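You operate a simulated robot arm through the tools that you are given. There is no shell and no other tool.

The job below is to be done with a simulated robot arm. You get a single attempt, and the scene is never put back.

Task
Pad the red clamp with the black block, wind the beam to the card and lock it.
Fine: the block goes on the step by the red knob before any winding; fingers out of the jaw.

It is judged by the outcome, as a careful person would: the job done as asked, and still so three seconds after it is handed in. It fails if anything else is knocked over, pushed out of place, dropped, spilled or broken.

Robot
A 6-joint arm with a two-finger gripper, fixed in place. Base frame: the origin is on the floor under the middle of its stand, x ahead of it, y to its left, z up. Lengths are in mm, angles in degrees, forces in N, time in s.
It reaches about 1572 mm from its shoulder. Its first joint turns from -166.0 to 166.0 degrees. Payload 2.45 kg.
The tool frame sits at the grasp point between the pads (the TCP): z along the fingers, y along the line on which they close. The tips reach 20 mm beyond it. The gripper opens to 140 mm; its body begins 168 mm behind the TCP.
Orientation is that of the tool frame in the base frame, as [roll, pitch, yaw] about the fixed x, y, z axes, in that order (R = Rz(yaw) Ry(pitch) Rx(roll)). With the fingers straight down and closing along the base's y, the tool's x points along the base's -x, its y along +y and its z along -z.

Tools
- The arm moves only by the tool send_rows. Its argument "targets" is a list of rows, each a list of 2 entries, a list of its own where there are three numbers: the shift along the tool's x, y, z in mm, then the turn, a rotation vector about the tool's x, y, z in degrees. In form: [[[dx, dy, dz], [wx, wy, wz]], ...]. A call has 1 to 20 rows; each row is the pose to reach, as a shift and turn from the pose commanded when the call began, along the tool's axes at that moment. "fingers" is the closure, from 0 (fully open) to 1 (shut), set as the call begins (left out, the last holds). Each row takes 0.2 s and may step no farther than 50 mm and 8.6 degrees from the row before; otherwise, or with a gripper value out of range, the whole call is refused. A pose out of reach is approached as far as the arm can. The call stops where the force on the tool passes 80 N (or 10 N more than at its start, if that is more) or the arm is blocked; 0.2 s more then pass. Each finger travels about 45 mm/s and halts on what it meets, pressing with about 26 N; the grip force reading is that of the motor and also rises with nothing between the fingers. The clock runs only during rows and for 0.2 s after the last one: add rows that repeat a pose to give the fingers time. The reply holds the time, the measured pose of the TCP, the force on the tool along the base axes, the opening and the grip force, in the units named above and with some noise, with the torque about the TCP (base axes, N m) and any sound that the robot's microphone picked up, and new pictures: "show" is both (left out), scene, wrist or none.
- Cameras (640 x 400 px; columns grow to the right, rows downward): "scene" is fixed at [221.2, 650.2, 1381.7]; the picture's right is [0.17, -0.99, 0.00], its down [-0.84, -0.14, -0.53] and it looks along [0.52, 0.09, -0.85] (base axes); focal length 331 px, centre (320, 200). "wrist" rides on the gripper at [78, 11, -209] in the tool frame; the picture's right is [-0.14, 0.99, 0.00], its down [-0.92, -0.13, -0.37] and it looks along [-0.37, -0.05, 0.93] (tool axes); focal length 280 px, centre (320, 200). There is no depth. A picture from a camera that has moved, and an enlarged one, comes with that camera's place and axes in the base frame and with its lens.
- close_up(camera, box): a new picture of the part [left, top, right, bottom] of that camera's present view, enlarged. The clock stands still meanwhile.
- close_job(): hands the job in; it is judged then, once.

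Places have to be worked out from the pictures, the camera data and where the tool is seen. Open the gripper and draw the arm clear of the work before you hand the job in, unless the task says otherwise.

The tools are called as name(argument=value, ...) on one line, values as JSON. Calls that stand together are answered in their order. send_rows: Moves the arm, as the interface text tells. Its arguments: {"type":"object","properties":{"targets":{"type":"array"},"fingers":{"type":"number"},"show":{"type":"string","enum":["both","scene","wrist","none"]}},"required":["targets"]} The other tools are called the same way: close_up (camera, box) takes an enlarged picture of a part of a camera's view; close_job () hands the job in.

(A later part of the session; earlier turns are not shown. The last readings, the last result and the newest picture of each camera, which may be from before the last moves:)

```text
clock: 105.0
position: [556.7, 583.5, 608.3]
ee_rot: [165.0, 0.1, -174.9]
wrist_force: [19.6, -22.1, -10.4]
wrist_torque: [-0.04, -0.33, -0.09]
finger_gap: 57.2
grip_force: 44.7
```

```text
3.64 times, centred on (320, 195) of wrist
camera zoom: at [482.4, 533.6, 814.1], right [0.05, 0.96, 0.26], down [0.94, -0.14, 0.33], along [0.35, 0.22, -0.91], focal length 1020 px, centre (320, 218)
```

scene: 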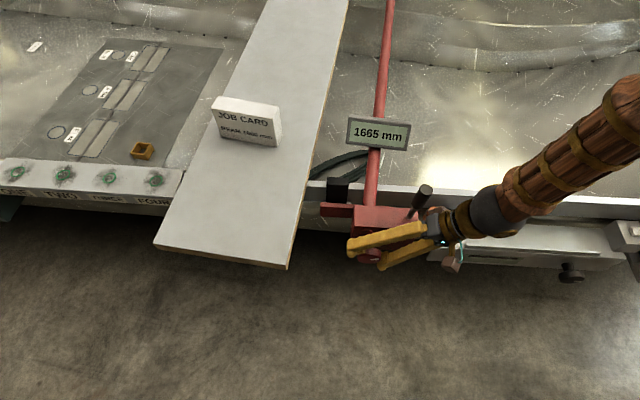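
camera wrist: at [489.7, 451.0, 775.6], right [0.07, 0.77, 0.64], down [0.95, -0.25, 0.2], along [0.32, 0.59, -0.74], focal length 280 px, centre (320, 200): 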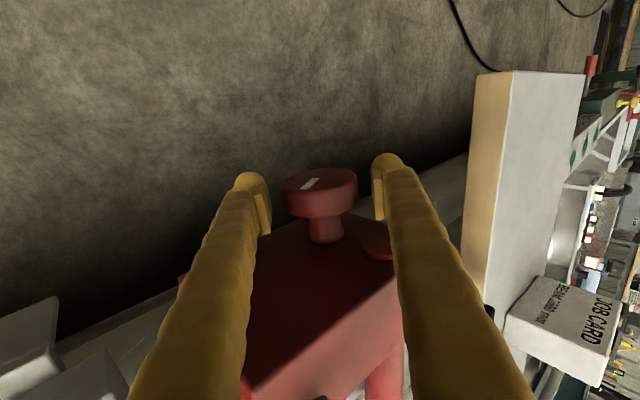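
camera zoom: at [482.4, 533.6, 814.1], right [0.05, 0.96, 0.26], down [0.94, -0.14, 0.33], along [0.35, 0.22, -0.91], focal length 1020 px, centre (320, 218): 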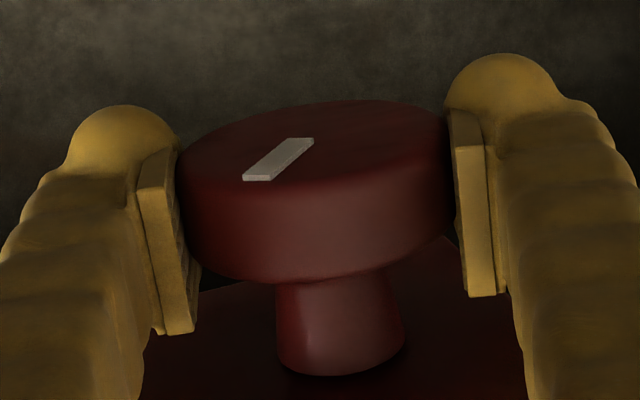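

At +65° it still reads 1665. I'll continue in 10° increments.

send_rows(targets=[[[0, 0, 0], [5, 0, 0]], [[0, 0, 0], [10, 0, 0]], [[0, 0, 0], [10, 0, 0]]], show="none")

close_up(camera="scene", box=[330, 100, 430, 160])

send_rows(targets=[[[0, 0, 0], [5, 0, 0]], [[0, 0, 0], [10, 0, 0]], [[0, 0, 0], [10, 0, 0]]], show="none")

close_up(camera="scene", box=[330, 100, 430, 160])

```text
clock: 105.8
position: [557.9, 583.1, 609.7]
ee_rot: [174.9, 0.1, -175.0]
wrist_force: [31.4, -31.9, 0.9]
wrist_torque: [-0.05, 0.07, 0.21]
finger_gap: 57.2
grip_force: 44.8
```

```text
6.40 times, centred on (380, 130) of scene
camera zoom: at [221.2, 650.2, 1381.7], right [0.17, -0.99, 0.0], down [-0.84, -0.14, -0.53], along [0.52, 0.09, -0.85], focal length 2120 px, centre (-64, 648)
```

zoom: 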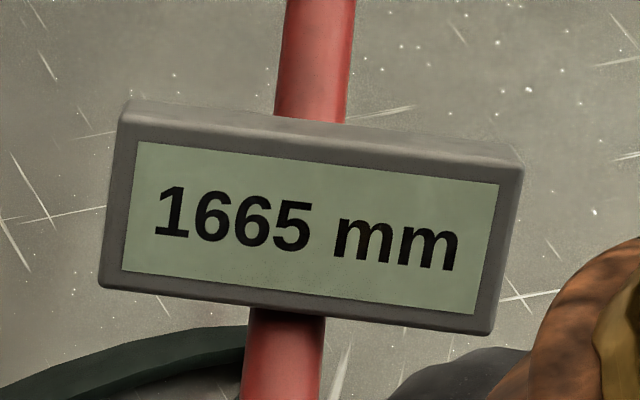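

```text
clock: 106.6
position: [555.8, 582.6, 609.2]
ee_rot: [-174.9, 0.1, -174.9]
wrist_force: [21.6, -42.4, 32.5]
wrist_torque: [-0.03, -0.29, 0.13]
finger_gap: 57.5
grip_force: 45.2
```

```text
6.40 times, centred on (380, 130) of scene
camera zoom: at [221.2, 650.2, 1381.7], right [0.17, -0.99, 0.0], down [-0.84, -0.14, -0.53], along [0.52, 0.09, -0.85], focal length 2120 px, centre (-64, 648)
```

zoom: 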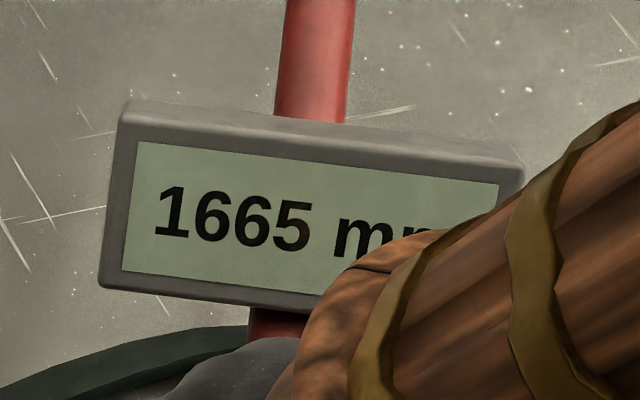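

Still 1665 at about +85°. Another 5° and check.

send_rows(targets=[[[0, 0, 0], [5, 0, 0]], [[0, 0, 0], [5, 0, 0]]], show="none")

close_up(camera="scene", box=[330, 100, 430, 160])

send_rows(targets=[[[0, 0, 0], [5, 0, 0]], [[0, 0, 0], [5, 0, 0]]], show="none")

close_up(camera="scene", box=[330, 100, 430, 160])

```text
clock: 107.2
position: [555.2, 582.4, 609.9]
ee_rot: [-169.9, 0.1, -175.0]
wrist_force: [12.0, -44.3, 36.2]
wrist_torque: [-0.07, -0.27, -0.12]
finger_gap: 57.3
grip_force: 44.5
```

```text
6.40 times, centred on (380, 130) of scene
camera zoom: at [221.2, 650.2, 1381.7], right [0.17, -0.99, 0.0], down [-0.84, -0.14, -0.53], along [0.52, 0.09, -0.85], focal length 2120 px, centre (-64, 648)
```

zoom: 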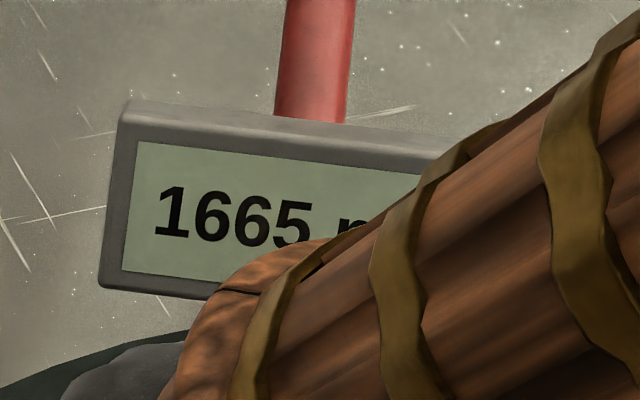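

```text
clock: 107.8
position: [555.4, 584.0, 609.5]
ee_rot: [-165.0, 0.2, -174.9]
wrist_force: [1.7, -38.2, 37.9]
wrist_torque: [0.02, -0.27, -0.21]
finger_gap: 57.3
grip_force: 44.2
```

```text
6.40 times, centred on (380, 130) of scene
camera zoom: at [221.2, 650.2, 1381.7], right [0.17, -0.99, 0.0], down [-0.84, -0.14, -0.53], along [0.52, 0.09, -0.85], focal length 2120 px, centre (-64, 648)
```

zoom: 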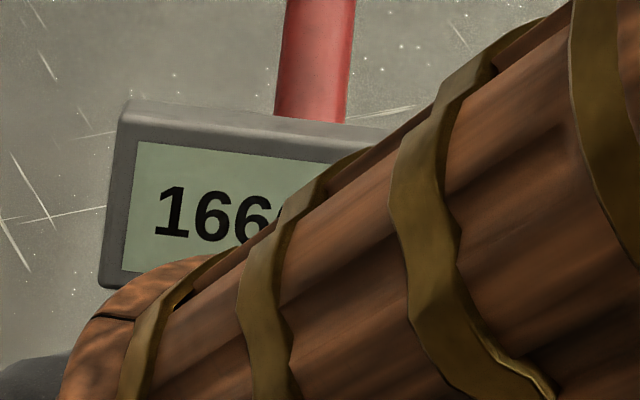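

The last digit seems to have just changed near +95°, giving about 5 mm per 60°, so 1660.0 should be at about +120°. I'll turn 25° more.

send_rows(targets=[[[0, 0, 0], [5, 0, 0]], [[0, 0, 0], [10, 0, 0]], [[0, 0, 0], [15, 0, 0]], [[0, 0, 0], [20, 0, 0]], [[0, 0, 0], [25, 0, 0]], [[0, 0, 0], [25, 0, 0]]], show="none")

close_up(camera="wrist", box=[250, 140, 390, 250])

close_up(camera="scene", box=[310, 180, 430, 280])

```text
clock: 109.2
position: [556.8, 583.7, 608.7]
ee_rot: [-139.9, 0.2, -175.0]
wrist_force: [-23.3, -43.0, 32.0]
wrist_torque: [0.04, -0.53, -0.49]
finger_gap: 57.8
grip_force: 45.4
```

```text
3.64 times, centred on (320, 195) of wrist
camera zoom: at [465.1, 718.5, 762.1], right [0.07, 0.77, -0.64], down [0.9, 0.22, 0.37], along [0.42, -0.6, -0.68], focal length 1020 px, centre (320, 218)
```

zoom: 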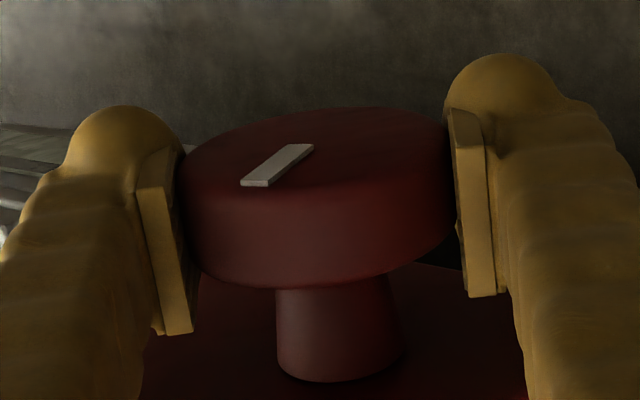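

```text
4.00 times, centred on (370, 230) of scene
camera zoom: at [221.2, 650.2, 1381.7], right [0.17, -0.99, 0.0], down [-0.84, -0.14, -0.53], along [0.52, 0.09, -0.85], focal length 1325 px, centre (120, 80)
```

zoom: 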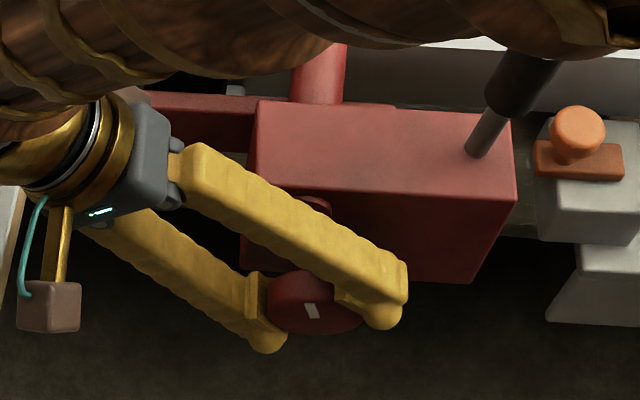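

The mark stayed put relative to the fingers (no slip). I'll open and swing back upright to read the display.

send_rows(targets=[[[0, 0, 0], [0, 0, 0]], [[0, 0, 0], [0, 0, 0]], [[0, 0, 0], [0, 0, 0]]], fingers=0.4, show="none")

send_rows(targets=[[[0, 0, 0], [-8, 0, 0]], [[0, 0, 0], [-16, 0, 0]], [[0, 0, 0], [-24, 0, 0]], [[0, 0, 0], [-32, 0, 0]], [[0, 0, 0], [-40, 0, 0]], [[0, 0, 0], [-48, 0, 0]], [[0, 0, 0], [-56, 0, 0]], [[0, 0, 0], [-64, 0, 0]], [[0, 0, 0], [-72, 0, 0]], [[0, 0, 0], [-80, 0, 0]], [[0, 0, 0], [-80, 0, 0]]])

close_up(camera="scene", box=[310, 100, 470, 280])

close_up(camera="scene", box=[300, 160, 380, 220])

```text
clock: 110.0
position: [557.3, 584.5, 608.0]
ee_rot: [-140.1, 0.2, -174.8]
wrist_force: [0.9, -0.2, 0.4]
wrist_torque: [-0.03, 0.0, 0.01]
finger_gap: 84.0
grip_force: 0.1
```

```text
clock: 112.4
position: [555.4, 583.9, 609.5]
ee_rot: [140.0, 0.1, -175.1]
wrist_force: [-1.4, 0.0, 1.0]
wrist_torque: [0.0, 0.0, -0.01]
finger_gap: 83.8
grip_force: 0.0
camera wrist: at [489.0, 451.4, 776.4], right [0.07, 0.77, 0.64], down [0.95, -0.25, 0.2], along [0.32, 0.59, -0.74], focal length 280 px, centre (320, 200)
```

scene: 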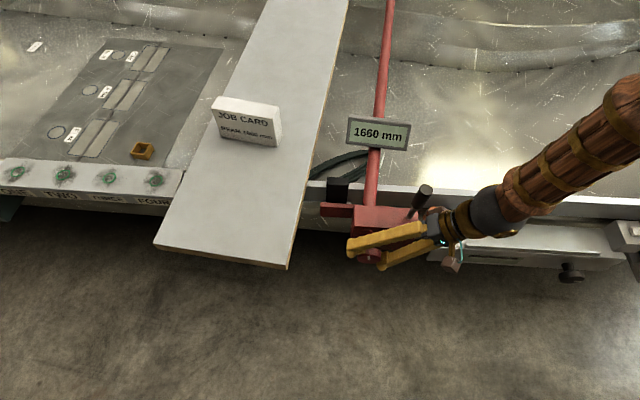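
wrist: 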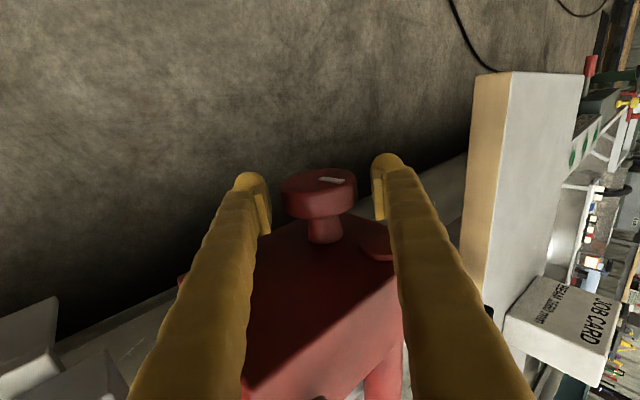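

```text
2.22 times, centred on (390, 190) of scene
camera zoom: at [221.2, 650.2, 1381.7], right [0.17, -0.99, 0.0], down [-0.84, -0.14, -0.53], along [0.52, 0.09, -0.85], focal length 736 px, centre (164, 222)
```

zoom: 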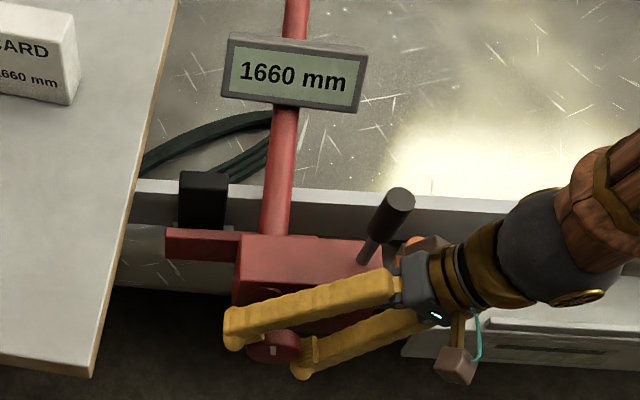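

```text
6.67 times, centred on (340, 190) of scene
camera zoom: at [221.2, 650.2, 1381.7], right [0.17, -0.99, 0.0], down [-0.84, -0.14, -0.53], along [0.52, 0.09, -0.85], focal length 2208 px, centre (187, 267)
```

zoom: 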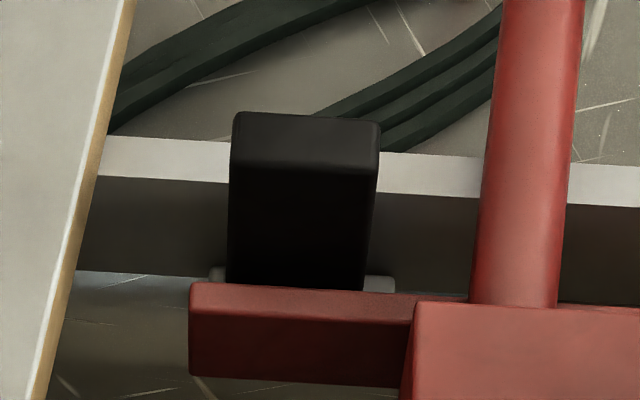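

Display shows 1660 mm, matching the card; the block still stands on its step. Now I'll bring the tool upright, rise clear of the knob, and go back to the lever.

send_rows(targets=[[[0, 0, 0], [8, 0, 0]], [[0, 0, 0], [16, 0, 0]], [[0, 0, 0], [24, 0, 0]], [[0, 0, 0], [32, 0, 0]], [[0, 0, 0], [40, 0, 0]], [[0, 0, 0], [40, 0, 0]]], show="none")

send_rows(targets=[[[0, 0, -30], [0, 0, 0]], [[0, 0, -75], [0, 0, 0]], [[0, 0, -120], [0, 0, 0]], [[0, 0, -165], [0, 0, 0]], [[0, 0, -210], [0, 0, 0]], [[0, 0, -255], [0, 0, 0]], [[0, 0, -300], [0, 0, 0]], [[0, 0, -300], [0, 0, 0]]])

close_up(camera="scene", box=[310, 100, 470, 280])

```text
clock: 113.5
position: [538.6, 617.9, 613.5]
ee_rot: [167.8, -3.0, -176.0]
wrist_force: [10.4, -55.8, 9.1]
wrist_torque: [-0.55, 0.2, -0.58]
finger_gap: 132.7
grip_force: 26.3
stopped in row 5: the force on the tool passed its limit at 150 N (the readings are from after the stop); the commanded pose is now the measured one
```

```text
clock: 115.3
position: [557.5, 558.7, 908.4]
ee_rot: [167.7, -3.0, -176.0]
wrist_force: [0.1, 0.2, 0.6]
wrist_torque: [-0.01, 0.0, 0.0]
finger_gap: 84.1
grip_force: 0.1
camera wrist: at [492.2, 520.9, 1118.5], right [0.08, 0.98, 0.2], down [0.95, -0.14, 0.28], along [0.31, 0.17, -0.94], focal length 280 px, centre (320, 200)
```

scene: 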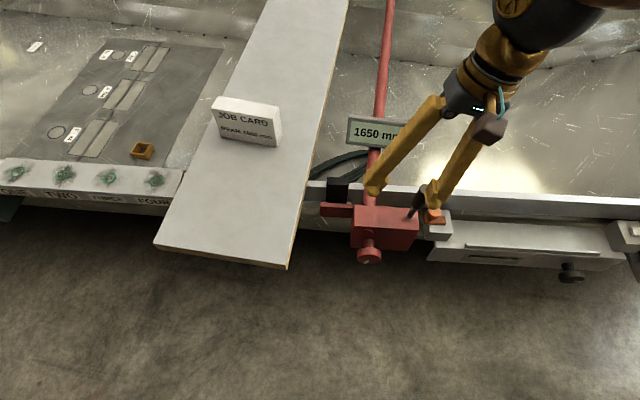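
wrist: 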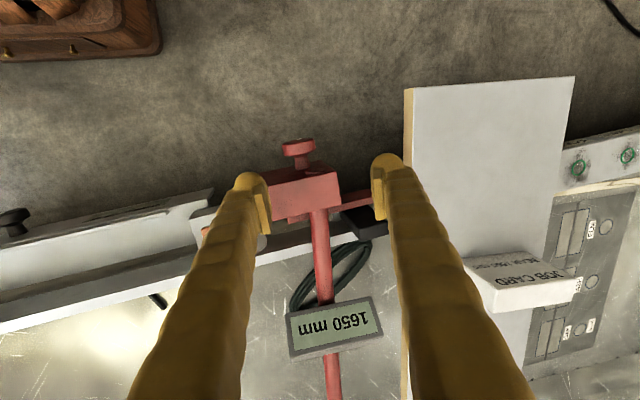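

```text
2.22 times, centred on (390, 190) of scene
camera zoom: at [221.2, 650.2, 1381.7], right [0.17, -0.99, 0.0], down [-0.84, -0.14, -0.53], along [0.52, 0.09, -0.85], focal length 736 px, centre (164, 222)
```

zoom: 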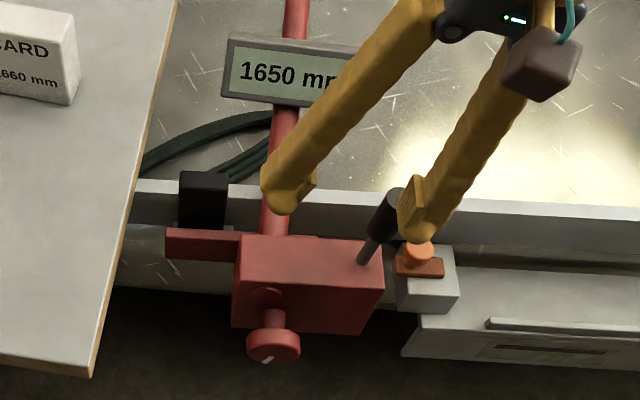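

Swinging back, the gripper snagged (150 N) and dragged the knob; the display now reads 1650. I'll check that the block, lever and neighbours are undisturbed.

close_up(camera="scene", box=[300, 160, 380, 220])

close_up(camera="scene", box=[340, 190, 480, 280])

close_up(camera="wrist", box=[240, 110, 400, 240])

```text
6.67 times, centred on (340, 190) of scene
camera zoom: at [221.2, 650.2, 1381.7], right [0.17, -0.99, 0.0], down [-0.84, -0.14, -0.53], along [0.52, 0.09, -0.85], focal length 2208 px, centre (187, 267)
```

zoom: 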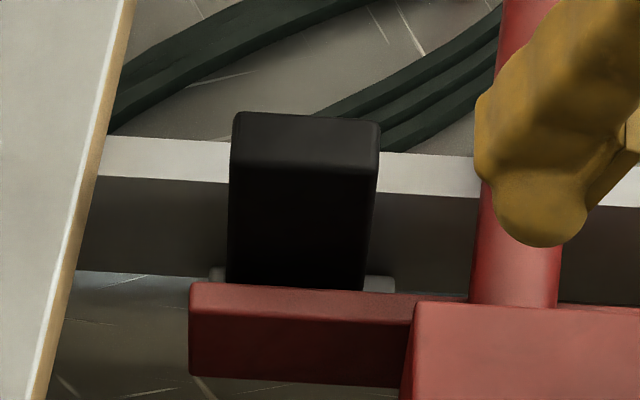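

```text
4.44 times, centred on (410, 235) of scene
camera zoom: at [221.2, 650.2, 1381.7], right [0.17, -0.99, 0.0], down [-0.84, -0.14, -0.53], along [0.52, 0.09, -0.85], focal length 1472 px, centre (-80, 44)
```

zoom: 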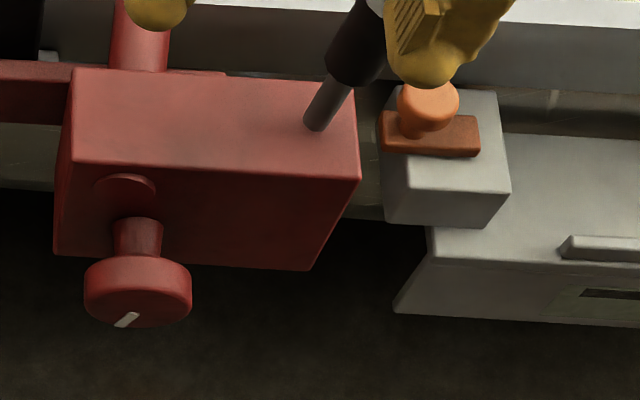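

```text
3.08 times, centred on (320, 175) of wrist
camera zoom: at [492.2, 520.9, 1118.5], right [0.08, 0.98, 0.2], down [0.95, -0.14, 0.28], along [0.31, 0.17, -0.94], focal length 863 px, centre (320, 277)
```

zoom: 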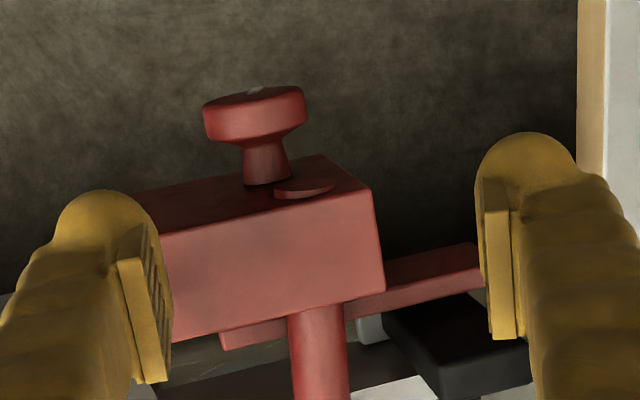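

Block, lever, card and neighbours are all in place; only the knob was dragged (display 1650, mark at about 7 o'clock, i.e. about 130° too far). I'll square the tool above the knob, well clear, before winding back.

send_rows(targets=[[[-0.9, 4, 20], [4.1, -1, -0.4]], [[-1.9, 8, 41], [8.2, -2, -0.7]], [[-2.8, 12.2, 61.9], [12.3, -3, -1.1]], [[-2.8, 12.2, 61.9], [12.3, -3, -1.1]]], fingers=0.14)

```text
clock: 116.3
position: [556.2, 586.3, 849.8]
ee_rot: [179.9, 0.1, -175.3]
wrist_force: [-1.1, 0.3, -0.6]
wrist_torque: [0.01, -0.02, 0.0]
finger_gap: 120.4
grip_force: 0.1
camera wrist: at [476.6, 590.7, 1058.8], right [0.05, 1.0, 0.0], down [0.93, -0.05, 0.37], along [0.37, -0.02, -0.93], focal length 280 px, centre (320, 200)
```

scene: 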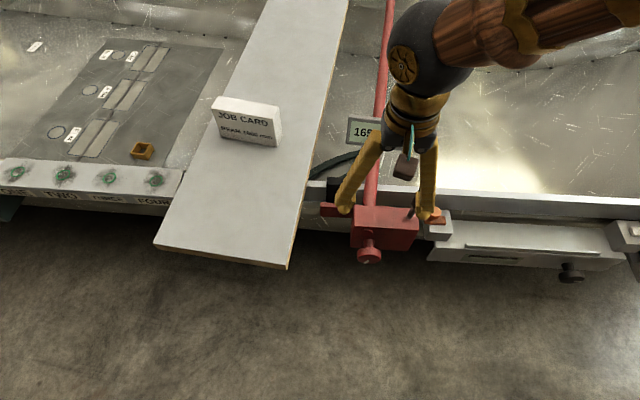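
wrist: 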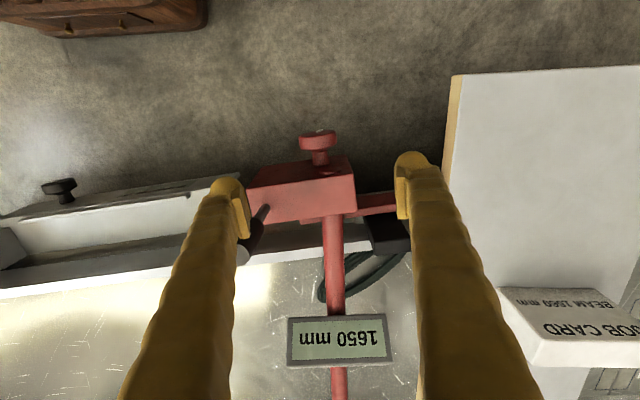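

I'll lean the tool 40° to the left while still clear of the knob, then slide in along the finger direction.

send_rows(targets=[[[0.2, 15.6, 20.9], [6.7, 0, 0]], [[0.4, 31.3, 41.7], [13.3, 0, 0]], [[0.6, 46.9, 62.6], [20, 0, 0]], [[0.8, 62.5, 83.5], [26.7, 0, 0]], [[1, 78.2, 104.3], [33.3, 0, 0]], [[1.2, 93.8, 125.2], [40, 0, 0]], [[1.2, 93.8, 125.2], [40, 0, 0]]])

close_up(camera="wrist", box=[200, 50, 440, 240])

```text
clock: 117.9
position: [548.7, 677.4, 725.9]
ee_rot: [-140.1, 0.1, -175.2]
wrist_force: [-0.2, 0.5, -0.8]
wrist_torque: [0.0, -0.01, -0.02]
finger_gap: 120.4
grip_force: 0.0
camera wrist: at [457.5, 813.1, 878.2], right [0.07, 0.77, -0.64], down [0.91, 0.22, 0.37], along [0.42, -0.6, -0.68], focal length 280 px, centre (320, 200)
```

scene: 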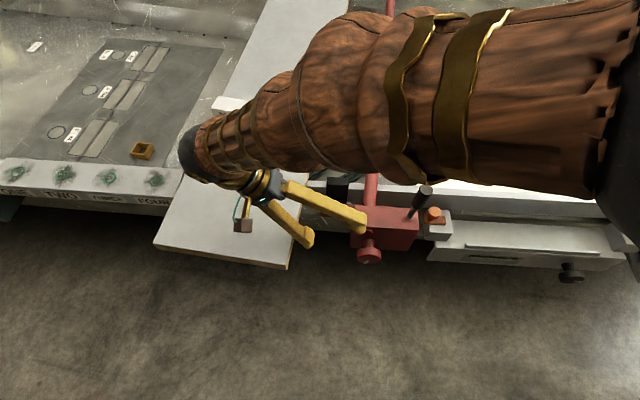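
wrist: 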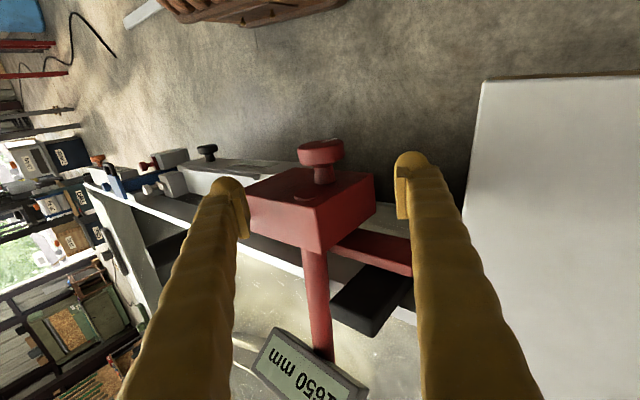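

```text
2.11 times, centred on (320, 145) of wrist
camera zoom: at [457.5, 813.1, 878.2], right [0.07, 0.77, -0.64], down [0.91, 0.22, 0.37], along [0.42, -0.6, -0.68], focal length 590 px, centre (320, 316)
```

zoom: 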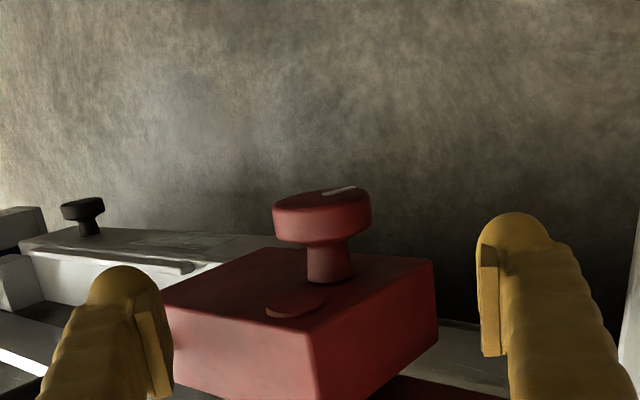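

The knob lies straight ahead, about 1.5–2 mm to the left. I'll slide in 150 mm along the fingers.

send_rows(targets=[[[0, 1.6, 40], [0, 0, 0]], [[0, 1.6, 80], [0, 0, 0]], [[0, 1.6, 115], [0, 0, 0]], [[0, 1.6, 140], [0, 0, 0]], [[0, 1.6, 150], [0, 0, 0]], [[0, 1.6, 150], [0, 0, 0]]], show="none")

close_up(camera="wrist", box=[250, 140, 390, 250])

```text
clock: 119.3
position: [555.3, 580.3, 609.8]
ee_rot: [-140.1, 0.2, -175.2]
wrist_force: [-0.3, 0.9, -0.3]
wrist_torque: [0.01, -0.02, -0.01]
finger_gap: 120.2
grip_force: 0.0
```

```text
3.64 times, centred on (320, 195) of wrist
camera zoom: at [464.8, 717.3, 763.3], right [0.07, 0.77, -0.64], down [0.91, 0.22, 0.37], along [0.42, -0.6, -0.68], focal length 1020 px, centre (320, 218)
```

zoom: 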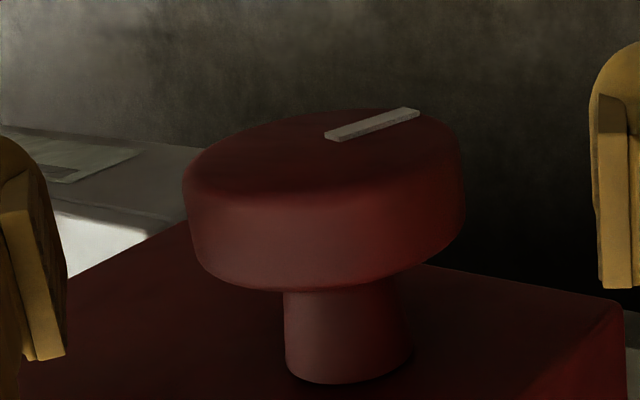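

The knob is still about 2 mm left of centre; I'll shift and close on it.

send_rows(targets=[[[0, 2.2, -1], [0, 0, 0]], [[0, 2.2, -1], [0, 0, 0]]], show="none")

send_rows(targets=[[[0, 0, 0], [0, 0, 0]], [[0, 0, 0], [0, 0, 0]], [[0, 0, 0], [0, 0, 0]], [[0, 0, 0], [0, 0, 0]], [[0, 0, 0], [0, 0, 0]], [[0, 0, 0], [0, 0, 0]]], fingers=1.0, show="none")

close_up(camera="wrist", box=[250, 140, 390, 250])

```text
clock: 119.9
position: [554.2, 583.5, 610.6]
ee_rot: [-139.9, 0.1, -175.2]
wrist_force: [0.7, 0.8, 0.3]
wrist_torque: [0.0, -0.01, -0.02]
finger_gap: 120.4
grip_force: 0.1
```

```text
clock: 121.3
position: [554.7, 583.4, 610.4]
ee_rot: [-140.0, 0.1, -175.2]
wrist_force: [-0.8, -12.1, 12.6]
wrist_torque: [0.01, -0.12, -0.09]
finger_gap: 57.1
grip_force: 44.9
```

```text
3.64 times, centred on (320, 195) of wrist
camera zoom: at [464.3, 719.3, 763.1], right [0.07, 0.77, -0.64], down [0.91, 0.22, 0.37], along [0.42, -0.6, -0.68], focal length 1020 px, centre (320, 218)
```

zoom: 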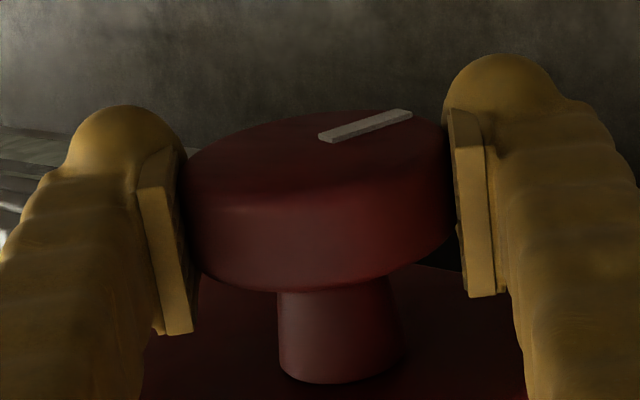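

Balanced grip (about 17 N). I'll wind clockwise 40° to upright.

send_rows(targets=[[[0, 0, 0], [-5, 0, 0]], [[0, 0, 0], [-10, 0, 0]], [[0, 0, 0], [-15, 0, 0]], [[0, 0, 0], [-20, 0, 0]], [[0, 0, 0], [-25, 0, 0]], [[0, 0, 0], [-30, 0, 0]], [[0, 0, 0], [-35, 0, 0]], [[0, 0, 0], [-40, 0, 0]], [[0, 0, 0], [-40, 0, 0]]])

close_up(camera="scene", box=[310, 100, 470, 280])

```text
clock: 123.3
position: [556.4, 582.1, 609.0]
ee_rot: [179.9, 0.1, -175.2]
wrist_force: [-18.6, -32.5, 32.4]
wrist_torque: [0.13, -0.34, -0.38]
finger_gap: 57.6
grip_force: 45.1
camera wrist: at [476.7, 587.8, 817.1], right [0.05, 1.0, 0.0], down [0.93, -0.05, 0.37], along [0.37, -0.02, -0.93], focal length 280 px, centre (320, 200)
```

scene: 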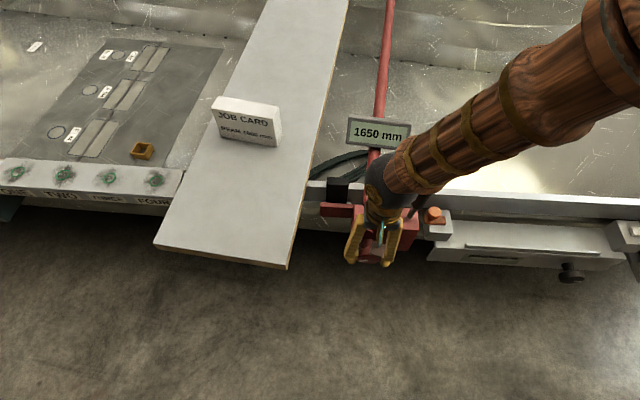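
wrist: 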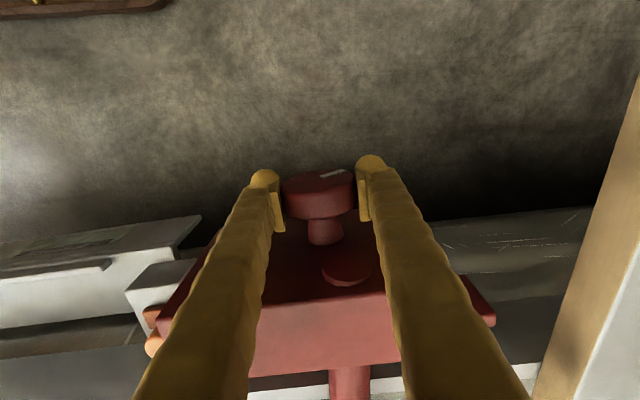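

```text
2.22 times, centred on (390, 190) of scene
camera zoom: at [221.2, 650.2, 1381.7], right [0.17, -0.99, 0.0], down [-0.84, -0.14, -0.53], along [0.52, 0.09, -0.85], focal length 736 px, centre (164, 222)
```

zoom: 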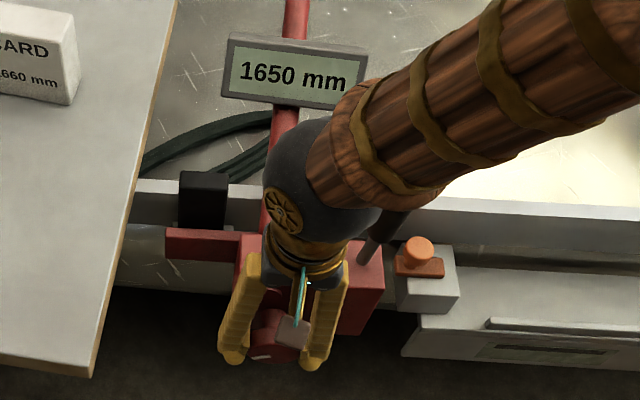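

Still 1650 (expected, it was about 1649). Continuing clockwise 20° and reading.

send_rows(targets=[[[0, -0.3, 0], [-5, 0, 0]], [[0, -0.3, 0], [-10, 0, 0]], [[0, -0.3, 0], [-15, 0, 0]], [[0, -0.3, 0], [-20, 0, 0]], [[0, -0.3, 0], [-20, 0, 0]]], show="none")

close_up(camera="scene", box=[310, 100, 470, 280])

send_rows(targets=[[[0, 0, 0], [-5, 0, 0]], [[0, 0, 0], [-10, 0, 0]], [[0, 0, 0], [-15, 0, 0]], [[0, 0, 0], [-20, 0, 0]], [[0, 0, 0], [-20, 0, 0]]], show="none")

close_up(camera="scene", box=[310, 100, 470, 280])

```text
clock: 124.5
position: [556.5, 583.8, 607.8]
ee_rot: [160.0, 0.0, -175.3]
wrist_force: [-1.6, -6.6, 11.3]
wrist_torque: [0.14, -0.41, 0.78]
finger_gap: 57.7
grip_force: 44.9
```

```text
2.22 times, centred on (390, 190) of scene
camera zoom: at [221.2, 650.2, 1381.7], right [0.17, -0.99, 0.0], down [-0.84, -0.14, -0.53], along [0.52, 0.09, -0.85], focal length 736 px, centre (164, 222)
```

zoom: 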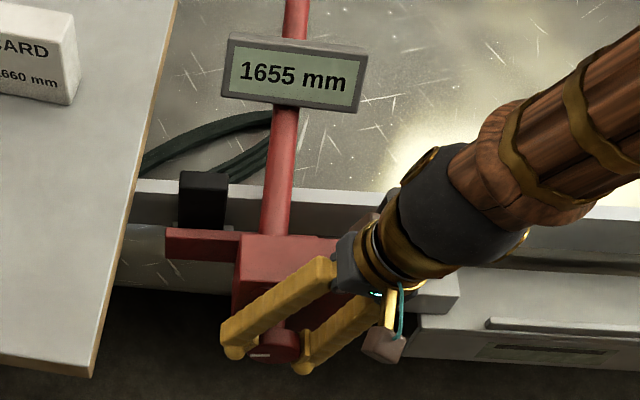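

```text
clock: 125.7
position: [555.4, 583.2, 608.4]
ee_rot: [139.9, 0.1, -175.2]
wrist_force: [21.0, 1.6, 4.2]
wrist_torque: [0.05, 0.03, -0.17]
finger_gap: 57.6
grip_force: 44.5
```

```text
2.22 times, centred on (390, 190) of scene
camera zoom: at [221.2, 650.2, 1381.7], right [0.17, -0.99, 0.0], down [-0.84, -0.14, -0.53], along [0.52, 0.09, -0.85], focal length 736 px, centre (164, 222)
```

zoom: 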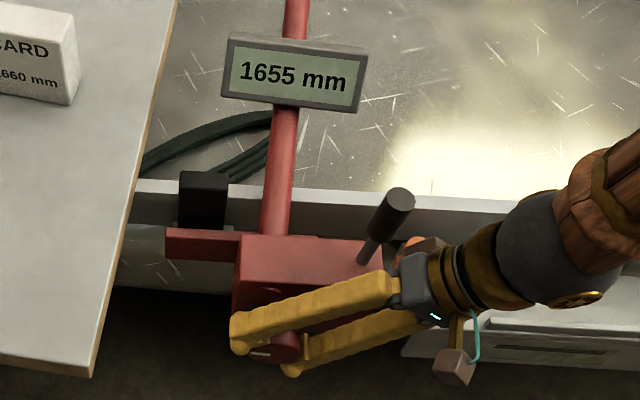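

At 1655 now, about 50° short of the target. To avoid another snag I'll open and retreat along the finger direction before repositioning.

send_rows(targets=[[[0, 0, 0], [0, 0, 0]], [[0, 0, 0], [0, 0, 0]], [[0, 0, 0], [0, 0, 0]], [[0, 0, 0], [0, 0, 0]]], fingers=0.14, show="none")

send_rows(targets=[[[0, 0, -30], [0, 0, 0]], [[0, 0, -65], [0, 0, 0]], [[0, 0, -100], [0, 0, 0]], [[0, 0, -130], [0, 0, 0]], [[0, 0, -130], [0, 0, 0]]])

close_up(camera="scene", box=[310, 100, 470, 280])

```text
clock: 126.7
position: [556.1, 584.0, 608.0]
ee_rot: [140.0, 0.1, -175.2]
wrist_force: [-0.1, -0.5, -0.5]
wrist_torque: [-0.02, -0.01, 0.0]
finger_gap: 120.4
grip_force: 0.1
```

```text
clock: 127.9
position: [563.4, 498.7, 711.1]
ee_rot: [140.0, 0.1, -175.2]
wrist_force: [-0.3, 0.4, -0.2]
wrist_torque: [0.01, 0.0, -0.02]
finger_gap: 120.5
grip_force: 0.0
camera wrist: at [495.2, 366.5, 877.4], right [0.07, 0.77, 0.64], down [0.95, -0.26, 0.2], along [0.32, 0.59, -0.74], focal length 280 px, centre (320, 200)
```

scene: 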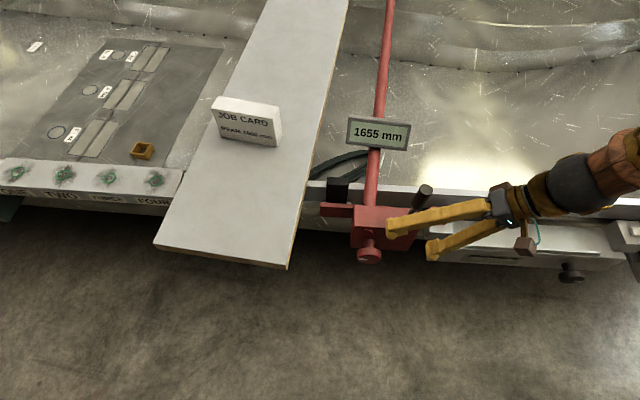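
wrist: 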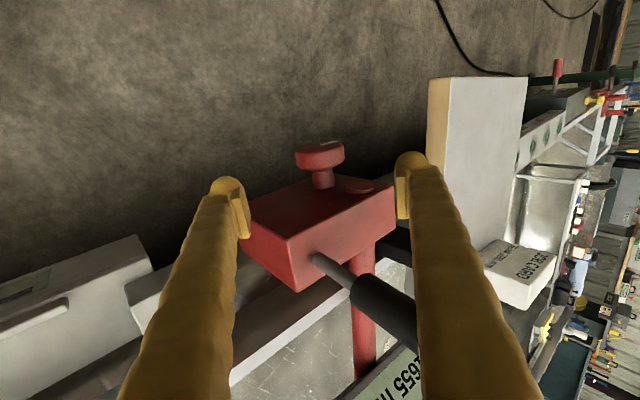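

```text
2.22 times, centred on (390, 190) of scene
camera zoom: at [221.2, 650.2, 1381.7], right [0.17, -0.99, 0.0], down [-0.84, -0.14, -0.53], along [0.52, 0.09, -0.85], focal length 736 px, centre (164, 222)
```

zoom: 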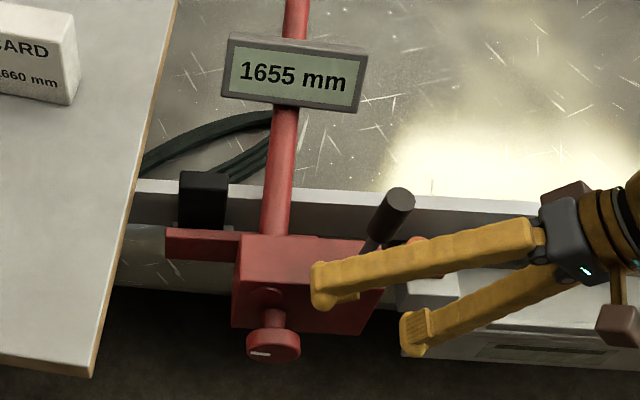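

Clean retreat; display 1655. I'll now reposition above the knob leaning 10° left, staying clear of the lever.

send_rows(targets=[[[0, 17.3, 1.8], [6.25, 0, 0]], [[0, 34.5, 3.6], [12.5, 0, 0]], [[0, 51.8, 5.4], [18.75, 0, 0]], [[0, 69, 7.2], [25, 0, 0]], [[0, 86.3, 9], [31.25, 0, 0]], [[0, 103.5, 10.8], [37.5, 0, 0]], [[0, 120.8, 12.6], [43.75, 0, 0]], [[0, 138, 14.4], [50, 0, 0]], [[0, 138, 14.4], [50, 0, 0]]])

close_up(camera="wrist", box=[200, 50, 440, 240])

```text
clock: 129.9
position: [552.7, 617.2, 787.3]
ee_rot: [-170.0, 0.0, -175.2]
wrist_force: [-0.3, 0.5, 0.6]
wrist_torque: [-0.04, -0.02, -0.01]
finger_gap: 120.6
grip_force: 0.0
camera wrist: at [470.0, 657.7, 990.4], right [0.06, 0.98, -0.17], down [0.92, 0.02, 0.39], along [0.38, -0.18, -0.91], focal length 280 px, centre (320, 200)
```

scene: 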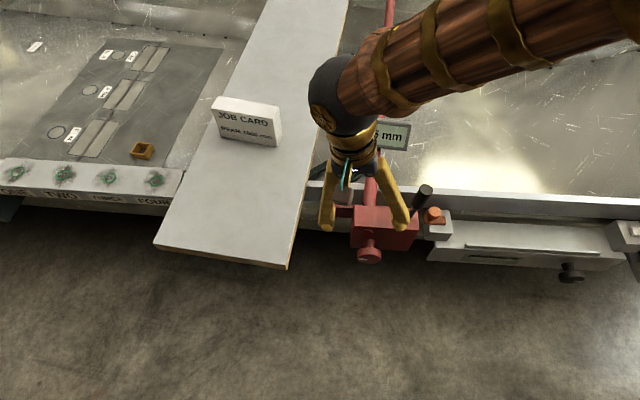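
wrist: 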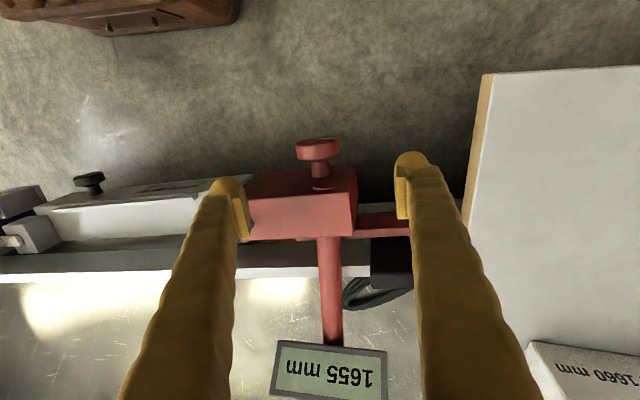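

```text
2.11 times, centred on (320, 145) of wrist
camera zoom: at [470.0, 657.7, 990.4], right [0.06, 0.98, -0.17], down [0.92, 0.02, 0.39], along [0.38, -0.18, -0.91], focal length 590 px, centre (320, 316)
```

zoom: 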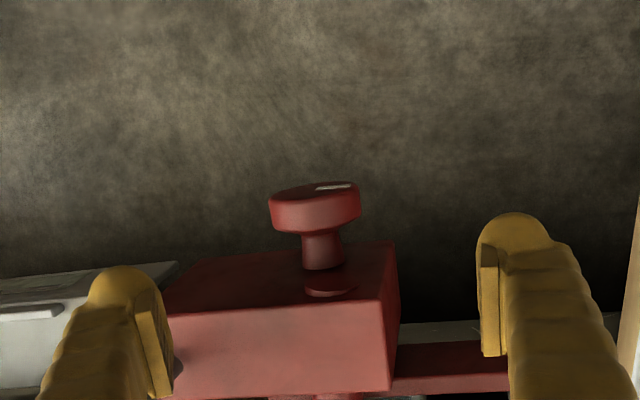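

The knob is about 2 mm right of the tool axis here. I'll slide in along the fingers with that correction.

send_rows(targets=[[[0, -2, 45], [0, 0, 0]], [[0, -2, 90], [0, 0, 0]], [[0, -2, 130], [0, 0, 0]], [[0, -2, 160], [0, 0, 0]], [[0, -2, 180], [0, 0, 0]], [[0, -2, 180], [0, 0, 0]]], show="none")

close_up(camera="wrist", box=[250, 140, 390, 250])

```text
clock: 131.3
position: [555.4, 583.5, 608.0]
ee_rot: [-170.0, 0.2, -175.2]
wrist_force: [-0.7, -1.0, 0.6]
wrist_torque: [-0.01, 0.01, -0.04]
finger_gap: 120.4
grip_force: 0.0
```

```text
3.64 times, centred on (320, 195) of wrist
camera zoom: at [472.7, 624.2, 812.6], right [0.06, 0.98, -0.17], down [0.92, 0.01, 0.39], along [0.38, -0.18, -0.91], focal length 1020 px, centre (320, 218)
```

zoom: 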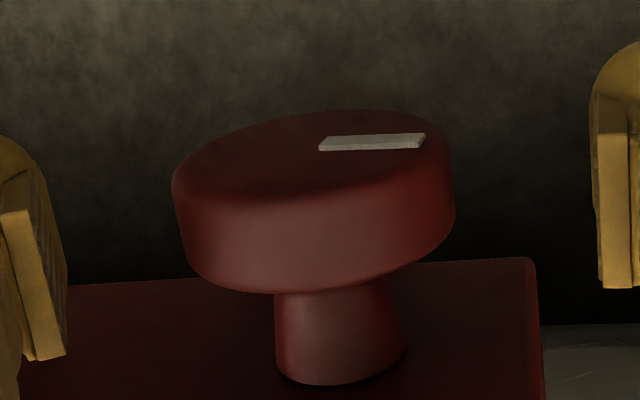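

Centred. I'll close on the knob and wind clockwise 30°, then read the display.

send_rows(targets=[[[0, 0, 0], [0, 0, 0]], [[0, 0, 0], [0, 0, 0]], [[0, 0, 0], [0, 0, 0]], [[0, 0, 0], [0, 0, 0]], [[0, 0, 0], [0, 0, 0]], [[0, 0, 0], [0, 0, 0]]], fingers=1.0, show="none")

send_rows(targets=[[[0, 0, 0], [-5, 0, 0]], [[0, 0, 0], [-10, 0, 0]], [[0, 0, 0], [-15, 0, 0]], [[0, 0, 0], [-15, 0, 0]]], show="none")

close_up(camera="scene", box=[330, 100, 430, 160])

close_up(camera="scene", box=[335, 210, 435, 280])

```text
clock: 132.7
position: [554.6, 582.5, 608.9]
ee_rot: [-170.0, 0.1, -175.2]
wrist_force: [4.3, -19.9, 8.7]
wrist_torque: [-0.01, 0.0, -0.12]
finger_gap: 57.5
grip_force: 45.2
```

```text
clock: 133.7
position: [556.0, 583.8, 608.1]
ee_rot: [175.0, 0.1, -175.2]
wrist_force: [-20.5, -4.3, 26.9]
wrist_torque: [0.12, -0.4, -0.42]
finger_gap: 57.6
grip_force: 44.9
```

```text
6.40 times, centred on (380, 130) of scene
camera zoom: at [221.2, 650.2, 1381.7], right [0.17, -0.99, 0.0], down [-0.84, -0.14, -0.53], along [0.52, 0.09, -0.85], focal length 2120 px, centre (-64, 648)
```

zoom: 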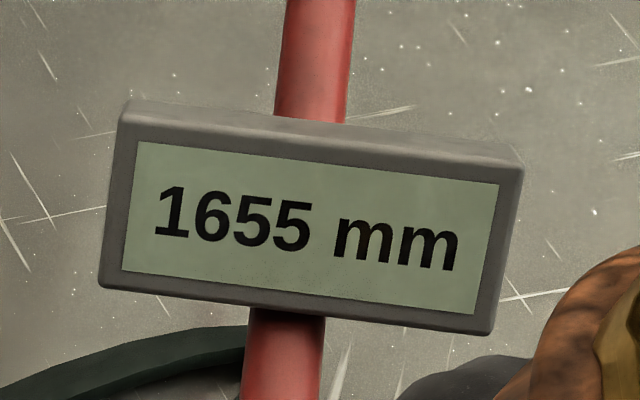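

```text
5.71 times, centred on (385, 245) of scene
camera zoom: at [221.2, 650.2, 1381.7], right [0.17, -0.99, 0.0], down [-0.84, -0.14, -0.53], along [0.52, 0.09, -0.85], focal length 1893 px, centre (-51, -57)
```

zoom: 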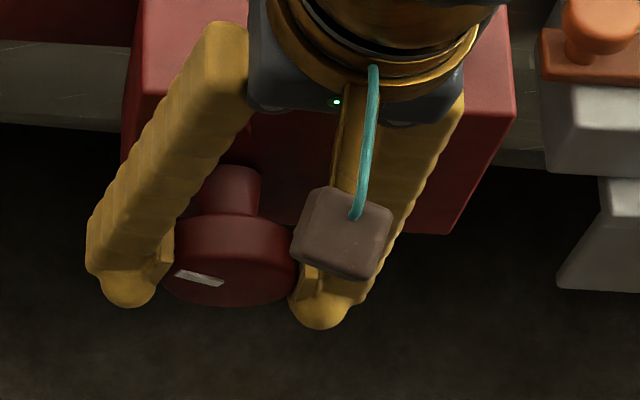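

Still 1655. I'll go on in 5° steps to find exactly where it flips to 1660.

send_rows(targets=[[[0, 0, 0], [-5, 0, 0]], [[0, 0, 0], [-5, 0, 0]]], show="none")

close_up(camera="scene", box=[330, 100, 430, 160])

send_rows(targets=[[[0, 0, 0], [-5, 0, 0]], [[0, 0, 0], [-5, 0, 0]]], show="none")

close_up(camera="scene", box=[330, 100, 430, 160])

```text
clock: 134.3
position: [556.1, 583.3, 609.7]
ee_rot: [169.9, 0.2, -175.2]
wrist_force: [-14.8, 33.3, 2.7]
wrist_torque: [0.08, -0.2, 0.07]
finger_gap: 57.3
grip_force: 45.4
```

```text
6.40 times, centred on (380, 130) of scene
camera zoom: at [221.2, 650.2, 1381.7], right [0.17, -0.99, 0.0], down [-0.84, -0.14, -0.53], along [0.52, 0.09, -0.85], focal length 2120 px, centre (-64, 648)
```

zoom: 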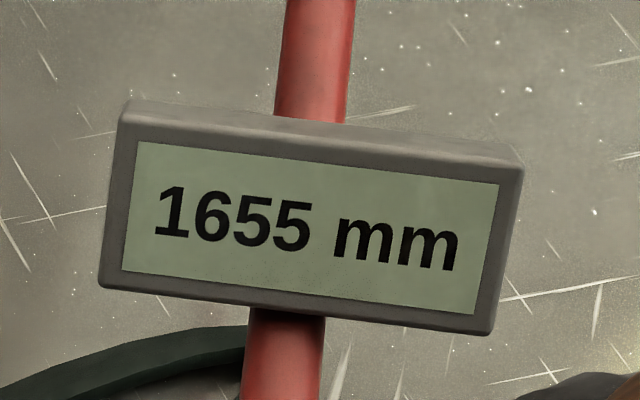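

```text
clock: 134.9
position: [555.7, 582.9, 607.9]
ee_rot: [164.9, 0.1, -175.2]
wrist_force: [-12.3, 32.6, 2.0]
wrist_torque: [0.04, 0.15, -0.12]
finger_gap: 57.5
grip_force: 45.2
```

```text
6.40 times, centred on (380, 130) of scene
camera zoom: at [221.2, 650.2, 1381.7], right [0.17, -0.99, 0.0], down [-0.84, -0.14, -0.53], along [0.52, 0.09, -0.85], focal length 2120 px, centre (-64, 648)
```

zoom: 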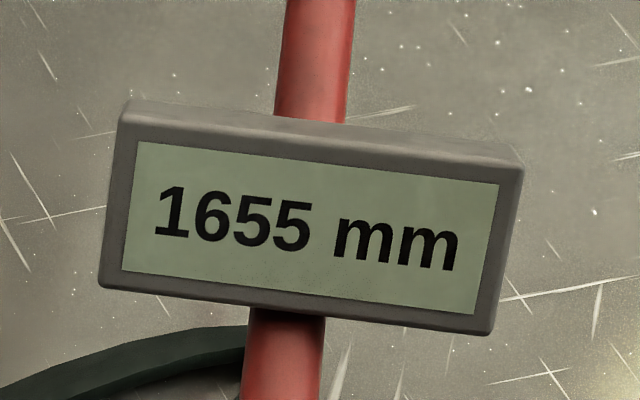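

send_rows(targets=[[[0, 0, 0], [-5, 0, 0]], [[0, 0, 0], [-5, 0, 0]]], show="none")

close_up(camera="scene", box=[330, 100, 430, 160])

send_rows(targets=[[[0, 0, 0], [-5, 0, 0]], [[0, 0, 0], [-5, 0, 0]]], show="none")

close_up(camera="scene", box=[330, 100, 430, 160])

close_up(camera="scene", box=[335, 210, 435, 280])

```text
clock: 135.5
position: [554.7, 583.9, 608.6]
ee_rot: [159.9, 0.1, -175.1]
wrist_force: [-8.2, 19.8, 27.9]
wrist_torque: [0.03, 0.23, -0.22]
finger_gap: 57.5
grip_force: 45.3
```

```text
6.40 times, centred on (380, 130) of scene
camera zoom: at [221.2, 650.2, 1381.7], right [0.17, -0.99, 0.0], down [-0.84, -0.14, -0.53], along [0.52, 0.09, -0.85], focal length 2120 px, centre (-64, 648)
```

zoom: 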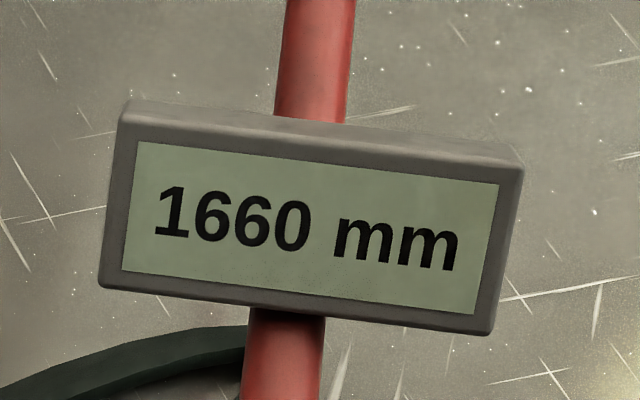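

```text
clock: 136.1
position: [555.1, 584.0, 610.1]
ee_rot: [154.7, 0.1, -175.1]
wrist_force: [-5.8, 30.7, 34.3]
wrist_torque: [0.03, 0.0, 0.13]
finger_gap: 57.7
grip_force: 45.1
```

```text
6.40 times, centred on (380, 130) of scene
camera zoom: at [221.2, 650.2, 1381.7], right [0.17, -0.99, 0.0], down [-0.84, -0.14, -0.53], along [0.52, 0.09, -0.85], focal length 2120 px, centre (-64, 648)
```

zoom: 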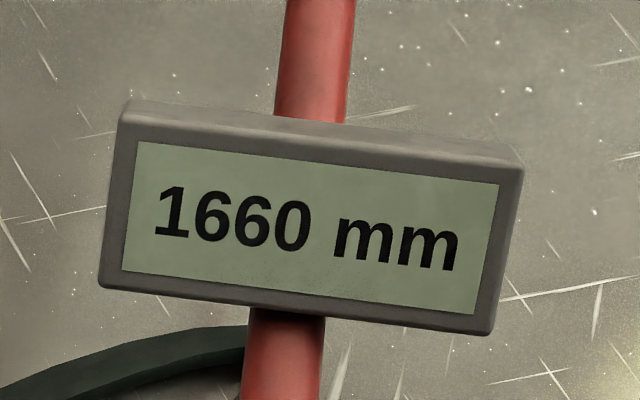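

```text
5.71 times, centred on (385, 245) of scene
camera zoom: at [221.2, 650.2, 1381.7], right [0.17, -0.99, 0.0], down [-0.84, -0.14, -0.53], along [0.52, 0.09, -0.85], focal length 1893 px, centre (-51, -57)
```

zoom: 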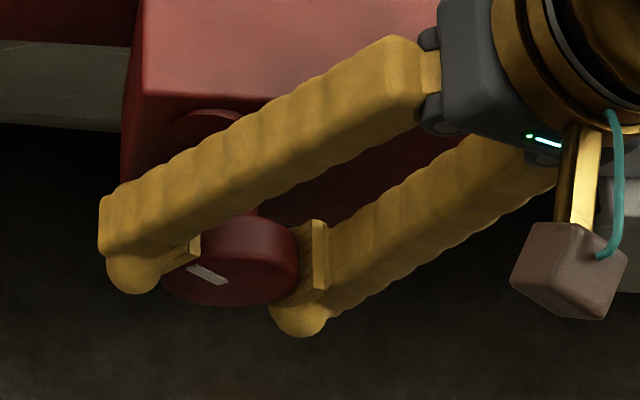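

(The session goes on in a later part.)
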